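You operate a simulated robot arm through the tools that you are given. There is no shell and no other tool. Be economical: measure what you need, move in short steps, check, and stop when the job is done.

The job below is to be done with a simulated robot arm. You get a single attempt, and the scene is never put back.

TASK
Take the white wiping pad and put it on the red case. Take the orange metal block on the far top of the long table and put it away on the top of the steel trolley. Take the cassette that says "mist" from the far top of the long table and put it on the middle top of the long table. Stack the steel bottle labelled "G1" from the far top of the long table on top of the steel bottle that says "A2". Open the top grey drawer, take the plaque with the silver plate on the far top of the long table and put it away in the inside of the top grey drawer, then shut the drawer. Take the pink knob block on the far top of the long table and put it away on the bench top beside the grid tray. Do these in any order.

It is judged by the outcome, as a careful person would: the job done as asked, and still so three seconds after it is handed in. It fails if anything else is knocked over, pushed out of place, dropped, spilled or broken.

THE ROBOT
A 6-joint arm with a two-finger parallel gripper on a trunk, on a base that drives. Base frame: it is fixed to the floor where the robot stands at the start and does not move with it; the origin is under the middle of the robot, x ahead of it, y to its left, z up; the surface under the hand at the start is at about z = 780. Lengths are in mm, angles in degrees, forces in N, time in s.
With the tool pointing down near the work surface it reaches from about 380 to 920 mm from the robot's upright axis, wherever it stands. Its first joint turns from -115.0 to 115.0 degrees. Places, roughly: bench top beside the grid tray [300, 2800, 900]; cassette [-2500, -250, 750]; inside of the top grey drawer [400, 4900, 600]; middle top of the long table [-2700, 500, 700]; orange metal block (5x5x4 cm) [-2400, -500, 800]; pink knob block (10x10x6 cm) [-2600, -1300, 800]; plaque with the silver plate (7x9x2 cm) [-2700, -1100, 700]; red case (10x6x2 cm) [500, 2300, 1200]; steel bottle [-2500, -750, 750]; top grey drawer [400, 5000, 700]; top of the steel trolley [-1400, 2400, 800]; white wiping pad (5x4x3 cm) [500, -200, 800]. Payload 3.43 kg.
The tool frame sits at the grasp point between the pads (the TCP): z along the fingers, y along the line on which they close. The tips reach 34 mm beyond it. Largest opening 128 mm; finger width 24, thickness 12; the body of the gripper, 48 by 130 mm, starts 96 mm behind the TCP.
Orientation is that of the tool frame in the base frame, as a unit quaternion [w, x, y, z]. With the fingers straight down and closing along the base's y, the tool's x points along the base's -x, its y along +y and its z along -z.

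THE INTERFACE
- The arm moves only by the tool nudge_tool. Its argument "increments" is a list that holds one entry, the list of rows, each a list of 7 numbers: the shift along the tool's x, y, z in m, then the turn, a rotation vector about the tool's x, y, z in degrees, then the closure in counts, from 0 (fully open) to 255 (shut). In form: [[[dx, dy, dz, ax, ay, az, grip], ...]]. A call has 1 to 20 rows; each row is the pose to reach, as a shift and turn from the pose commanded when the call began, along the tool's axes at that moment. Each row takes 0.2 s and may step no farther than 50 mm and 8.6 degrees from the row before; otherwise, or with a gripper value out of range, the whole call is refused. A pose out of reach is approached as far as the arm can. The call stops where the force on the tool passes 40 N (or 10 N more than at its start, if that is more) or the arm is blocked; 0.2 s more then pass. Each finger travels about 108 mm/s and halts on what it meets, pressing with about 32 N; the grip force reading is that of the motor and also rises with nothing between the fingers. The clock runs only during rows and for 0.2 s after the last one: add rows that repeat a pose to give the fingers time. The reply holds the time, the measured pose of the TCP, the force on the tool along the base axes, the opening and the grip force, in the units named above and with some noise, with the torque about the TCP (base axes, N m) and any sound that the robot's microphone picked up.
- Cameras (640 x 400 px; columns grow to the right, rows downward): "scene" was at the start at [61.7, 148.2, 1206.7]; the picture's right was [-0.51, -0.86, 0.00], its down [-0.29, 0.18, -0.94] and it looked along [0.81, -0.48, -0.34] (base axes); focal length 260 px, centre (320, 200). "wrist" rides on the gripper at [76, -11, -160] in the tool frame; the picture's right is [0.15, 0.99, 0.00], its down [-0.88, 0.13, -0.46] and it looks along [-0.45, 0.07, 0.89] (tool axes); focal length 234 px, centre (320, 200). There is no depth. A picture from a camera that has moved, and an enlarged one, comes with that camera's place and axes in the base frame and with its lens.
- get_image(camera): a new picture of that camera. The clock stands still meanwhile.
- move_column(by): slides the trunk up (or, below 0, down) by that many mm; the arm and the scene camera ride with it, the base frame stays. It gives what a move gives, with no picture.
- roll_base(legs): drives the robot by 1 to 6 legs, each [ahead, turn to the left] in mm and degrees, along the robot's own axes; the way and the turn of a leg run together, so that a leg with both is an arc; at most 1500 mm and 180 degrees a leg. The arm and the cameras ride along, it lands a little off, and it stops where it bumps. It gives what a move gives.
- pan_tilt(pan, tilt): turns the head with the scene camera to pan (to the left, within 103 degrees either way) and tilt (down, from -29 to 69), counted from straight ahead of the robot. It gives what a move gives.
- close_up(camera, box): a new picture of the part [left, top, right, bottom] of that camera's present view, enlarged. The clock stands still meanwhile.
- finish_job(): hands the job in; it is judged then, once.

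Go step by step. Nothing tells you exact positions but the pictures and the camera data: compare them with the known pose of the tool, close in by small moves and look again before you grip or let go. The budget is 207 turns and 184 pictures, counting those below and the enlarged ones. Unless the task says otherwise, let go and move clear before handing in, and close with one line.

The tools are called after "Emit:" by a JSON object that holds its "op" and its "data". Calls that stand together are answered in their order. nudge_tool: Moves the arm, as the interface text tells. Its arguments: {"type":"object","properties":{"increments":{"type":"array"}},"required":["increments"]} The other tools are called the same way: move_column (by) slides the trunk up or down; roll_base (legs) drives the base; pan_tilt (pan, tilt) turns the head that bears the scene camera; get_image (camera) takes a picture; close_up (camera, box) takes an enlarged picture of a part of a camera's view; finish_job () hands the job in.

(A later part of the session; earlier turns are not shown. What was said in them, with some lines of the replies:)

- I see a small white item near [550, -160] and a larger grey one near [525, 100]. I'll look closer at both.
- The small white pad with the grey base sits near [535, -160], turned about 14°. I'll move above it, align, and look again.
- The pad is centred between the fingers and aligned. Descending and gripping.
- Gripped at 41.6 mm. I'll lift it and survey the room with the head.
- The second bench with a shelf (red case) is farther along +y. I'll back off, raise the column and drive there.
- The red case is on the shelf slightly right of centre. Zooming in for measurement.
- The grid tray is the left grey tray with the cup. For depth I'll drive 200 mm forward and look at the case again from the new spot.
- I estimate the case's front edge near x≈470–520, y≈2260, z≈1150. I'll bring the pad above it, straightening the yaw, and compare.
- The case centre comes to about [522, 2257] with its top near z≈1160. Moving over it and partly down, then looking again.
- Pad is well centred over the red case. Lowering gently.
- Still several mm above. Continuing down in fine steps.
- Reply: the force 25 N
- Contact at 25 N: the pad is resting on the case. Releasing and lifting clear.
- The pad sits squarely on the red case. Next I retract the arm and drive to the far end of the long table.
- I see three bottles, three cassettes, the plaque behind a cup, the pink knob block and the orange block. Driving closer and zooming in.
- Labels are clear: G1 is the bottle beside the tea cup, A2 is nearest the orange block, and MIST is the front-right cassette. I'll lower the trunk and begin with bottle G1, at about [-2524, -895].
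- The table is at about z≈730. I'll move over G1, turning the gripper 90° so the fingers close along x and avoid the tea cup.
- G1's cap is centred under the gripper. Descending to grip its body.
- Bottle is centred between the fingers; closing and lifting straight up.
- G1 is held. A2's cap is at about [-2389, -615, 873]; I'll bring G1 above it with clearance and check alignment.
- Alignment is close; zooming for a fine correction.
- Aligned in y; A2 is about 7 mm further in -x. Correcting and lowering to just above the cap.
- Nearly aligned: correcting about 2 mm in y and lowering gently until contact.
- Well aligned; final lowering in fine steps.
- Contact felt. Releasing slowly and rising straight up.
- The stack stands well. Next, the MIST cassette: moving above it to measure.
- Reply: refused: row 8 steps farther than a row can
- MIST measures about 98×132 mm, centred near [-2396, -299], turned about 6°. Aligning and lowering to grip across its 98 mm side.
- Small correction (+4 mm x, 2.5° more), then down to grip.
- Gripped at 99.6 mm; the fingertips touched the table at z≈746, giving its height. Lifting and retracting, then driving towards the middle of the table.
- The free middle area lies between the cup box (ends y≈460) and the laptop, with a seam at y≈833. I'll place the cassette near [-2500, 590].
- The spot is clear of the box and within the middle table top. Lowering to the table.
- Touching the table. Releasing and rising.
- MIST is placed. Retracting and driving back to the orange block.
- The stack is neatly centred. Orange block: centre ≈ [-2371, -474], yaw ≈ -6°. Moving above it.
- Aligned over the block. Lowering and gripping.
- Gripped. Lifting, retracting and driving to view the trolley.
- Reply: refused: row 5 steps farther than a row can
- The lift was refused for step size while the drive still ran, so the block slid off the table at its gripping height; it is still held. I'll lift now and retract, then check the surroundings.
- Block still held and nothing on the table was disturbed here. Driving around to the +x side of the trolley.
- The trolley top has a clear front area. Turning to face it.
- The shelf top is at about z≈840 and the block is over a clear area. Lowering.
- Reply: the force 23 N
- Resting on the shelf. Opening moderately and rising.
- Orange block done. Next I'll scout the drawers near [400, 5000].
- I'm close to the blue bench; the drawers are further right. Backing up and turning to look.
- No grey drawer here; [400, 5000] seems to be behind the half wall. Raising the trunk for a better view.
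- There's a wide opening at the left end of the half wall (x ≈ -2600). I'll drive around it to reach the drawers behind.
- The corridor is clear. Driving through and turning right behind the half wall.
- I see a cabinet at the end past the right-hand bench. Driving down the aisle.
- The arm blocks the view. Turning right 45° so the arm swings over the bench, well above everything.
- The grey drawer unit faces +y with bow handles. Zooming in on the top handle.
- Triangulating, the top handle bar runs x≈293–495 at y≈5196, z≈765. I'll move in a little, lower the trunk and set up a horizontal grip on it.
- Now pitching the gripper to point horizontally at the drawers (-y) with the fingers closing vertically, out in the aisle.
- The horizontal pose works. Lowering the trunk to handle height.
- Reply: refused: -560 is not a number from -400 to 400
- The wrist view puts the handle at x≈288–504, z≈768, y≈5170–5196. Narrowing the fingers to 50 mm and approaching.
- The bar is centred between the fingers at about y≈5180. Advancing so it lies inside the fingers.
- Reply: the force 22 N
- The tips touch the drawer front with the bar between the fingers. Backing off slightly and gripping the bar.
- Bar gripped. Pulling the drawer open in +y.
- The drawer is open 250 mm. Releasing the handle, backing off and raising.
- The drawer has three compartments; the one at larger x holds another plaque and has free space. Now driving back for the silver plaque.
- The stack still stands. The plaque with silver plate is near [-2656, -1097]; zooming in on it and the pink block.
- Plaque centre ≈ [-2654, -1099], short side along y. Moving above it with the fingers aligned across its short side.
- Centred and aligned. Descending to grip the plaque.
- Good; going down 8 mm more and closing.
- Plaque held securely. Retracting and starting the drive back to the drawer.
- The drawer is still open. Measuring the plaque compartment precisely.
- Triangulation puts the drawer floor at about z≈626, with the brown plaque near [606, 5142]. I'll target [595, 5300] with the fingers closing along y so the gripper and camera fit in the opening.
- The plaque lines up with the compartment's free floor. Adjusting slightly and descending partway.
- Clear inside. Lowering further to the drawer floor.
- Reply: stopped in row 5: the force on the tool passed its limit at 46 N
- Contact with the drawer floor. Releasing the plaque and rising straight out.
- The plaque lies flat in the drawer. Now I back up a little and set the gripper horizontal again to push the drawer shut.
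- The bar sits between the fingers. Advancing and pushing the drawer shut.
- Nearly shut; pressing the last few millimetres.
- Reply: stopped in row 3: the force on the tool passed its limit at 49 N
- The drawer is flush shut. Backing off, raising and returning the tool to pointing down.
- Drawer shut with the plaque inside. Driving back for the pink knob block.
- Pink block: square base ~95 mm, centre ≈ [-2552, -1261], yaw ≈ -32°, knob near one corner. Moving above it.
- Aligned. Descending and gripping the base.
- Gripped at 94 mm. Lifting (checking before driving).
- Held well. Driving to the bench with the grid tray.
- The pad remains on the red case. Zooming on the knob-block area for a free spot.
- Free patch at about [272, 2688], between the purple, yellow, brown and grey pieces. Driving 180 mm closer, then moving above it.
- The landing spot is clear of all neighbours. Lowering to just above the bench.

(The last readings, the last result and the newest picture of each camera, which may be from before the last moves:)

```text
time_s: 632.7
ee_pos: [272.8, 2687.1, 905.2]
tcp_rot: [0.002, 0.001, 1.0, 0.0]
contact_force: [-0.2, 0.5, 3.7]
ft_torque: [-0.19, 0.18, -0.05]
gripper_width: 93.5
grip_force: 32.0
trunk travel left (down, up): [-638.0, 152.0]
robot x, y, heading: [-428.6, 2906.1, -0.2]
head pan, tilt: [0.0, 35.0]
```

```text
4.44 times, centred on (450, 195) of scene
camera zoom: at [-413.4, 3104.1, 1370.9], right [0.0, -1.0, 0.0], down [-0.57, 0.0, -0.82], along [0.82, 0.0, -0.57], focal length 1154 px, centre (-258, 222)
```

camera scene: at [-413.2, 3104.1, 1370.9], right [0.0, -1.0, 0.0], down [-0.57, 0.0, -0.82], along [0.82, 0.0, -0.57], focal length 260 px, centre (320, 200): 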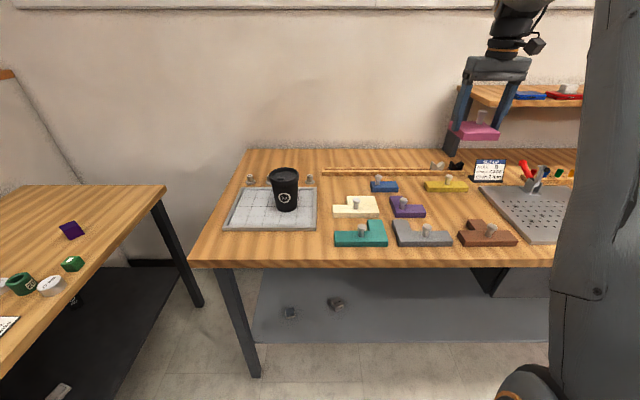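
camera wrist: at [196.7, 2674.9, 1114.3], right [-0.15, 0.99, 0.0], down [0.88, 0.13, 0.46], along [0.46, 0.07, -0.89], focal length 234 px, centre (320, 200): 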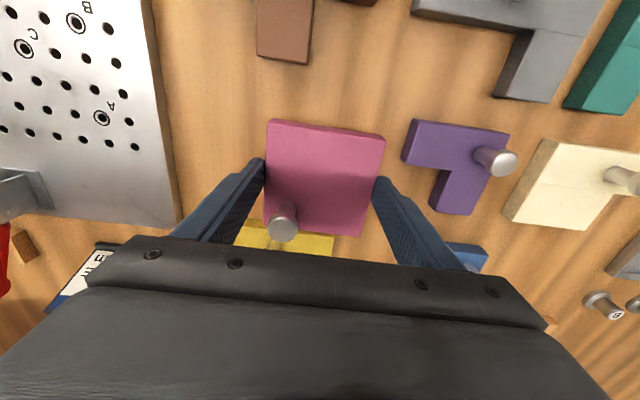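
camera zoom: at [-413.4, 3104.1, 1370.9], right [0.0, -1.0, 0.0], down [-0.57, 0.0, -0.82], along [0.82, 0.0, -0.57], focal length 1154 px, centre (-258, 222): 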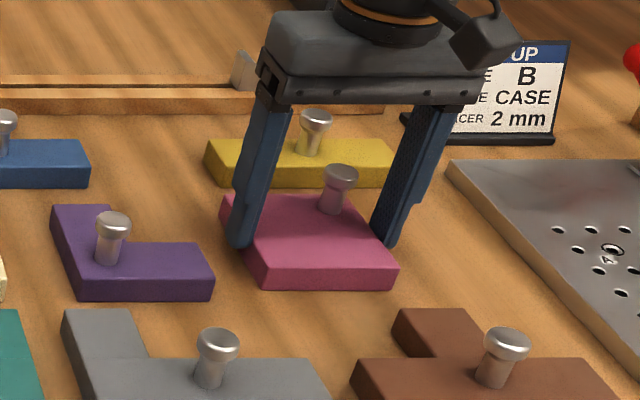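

Touching down. Releasing gently and rising.

Emit:
{"op": "nudge_tool", "data": {"increments": [[[0, 0, 0.001, 0, 0, 0, 200], [0, 0, 0.001, 0, 0, 0, 40], [0, 0, 0.001, 0, 0, 0, 30], [0, 0, 0.001, 0, 0, 0, 30], [0, 0, -0.03, 0, 0, 0, 30], [0, 0, -0.07, 0, 0, 0, 30], [0, 0, -0.115, 0, 0, 0, 30], [0, 0, -0.16, 0, 0, 0, 30], [0, 0, -0.205, 0, 0, 0, 30], [0.03, 0, -0.24, 0, 0, 0, 30], [0.07, 0, -0.26, 0, 0, 0, 30]]]}}

Emit:
{"op": "get_image", "data": {"camera": "scene"}}

Emit:
{"op": "close_up", "data": {"camera": "scene", "box": [320, 60, 640, 260]}}

```text
time_s: 635.1
ee_pos: [202.5, 2686.5, 1164.3]
tcp_rot: [0.001, 0.0, 1.0, 0.001]
contact_force: [-0.2, -0.2, -1.0]
ft_torque: [0.02, 0.08, -0.02]
gripper_width: 113.1
grip_force: 0.1
trunk travel left (down, up): [-638.0, 152.0]
robot x, y, heading: [-433.6, 2909.0, -0.1]
head pan, tilt: [0.0, 35.0]
```

```text
50 pictures are left
camera scene: at [-412.6, 3104.0, 1370.9], right [0.0, -1.0, 0.0], down [-0.57, 0.0, -0.82], along [0.82, 0.0, -0.57], focal length 260 px, centre (320, 200)
```

scene: 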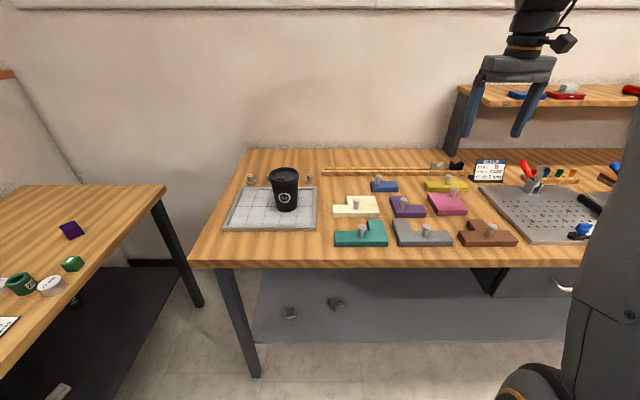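

```text
2.00 times, centred on (480, 160) of scene
camera zoom: at [-412.6, 3104.0, 1370.9], right [0.0, -1.0, 0.0], down [-0.57, 0.0, -0.82], along [0.82, 0.0, -0.57], focal length 519 px, centre (0, 280)
```

zoom: 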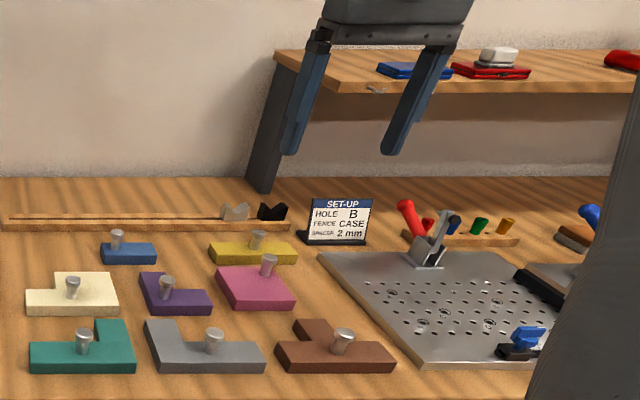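

The pink block sits on the bench beside the grid tray pieces. The pad is on the red case, and the last checks of the stack, cassette, orange block and drawer were all good, so I'm handing in.

Emit:
{"op": "finish_job", "data": {}}

```text
The job is handed in.
```

All six placements are done and the job is handed in. The one slip was the orange block: a refused lift meant I dragged it off the table edge in the gripper instead of lifting it. The block stayed held, and later pictures showed nothing disturbed.
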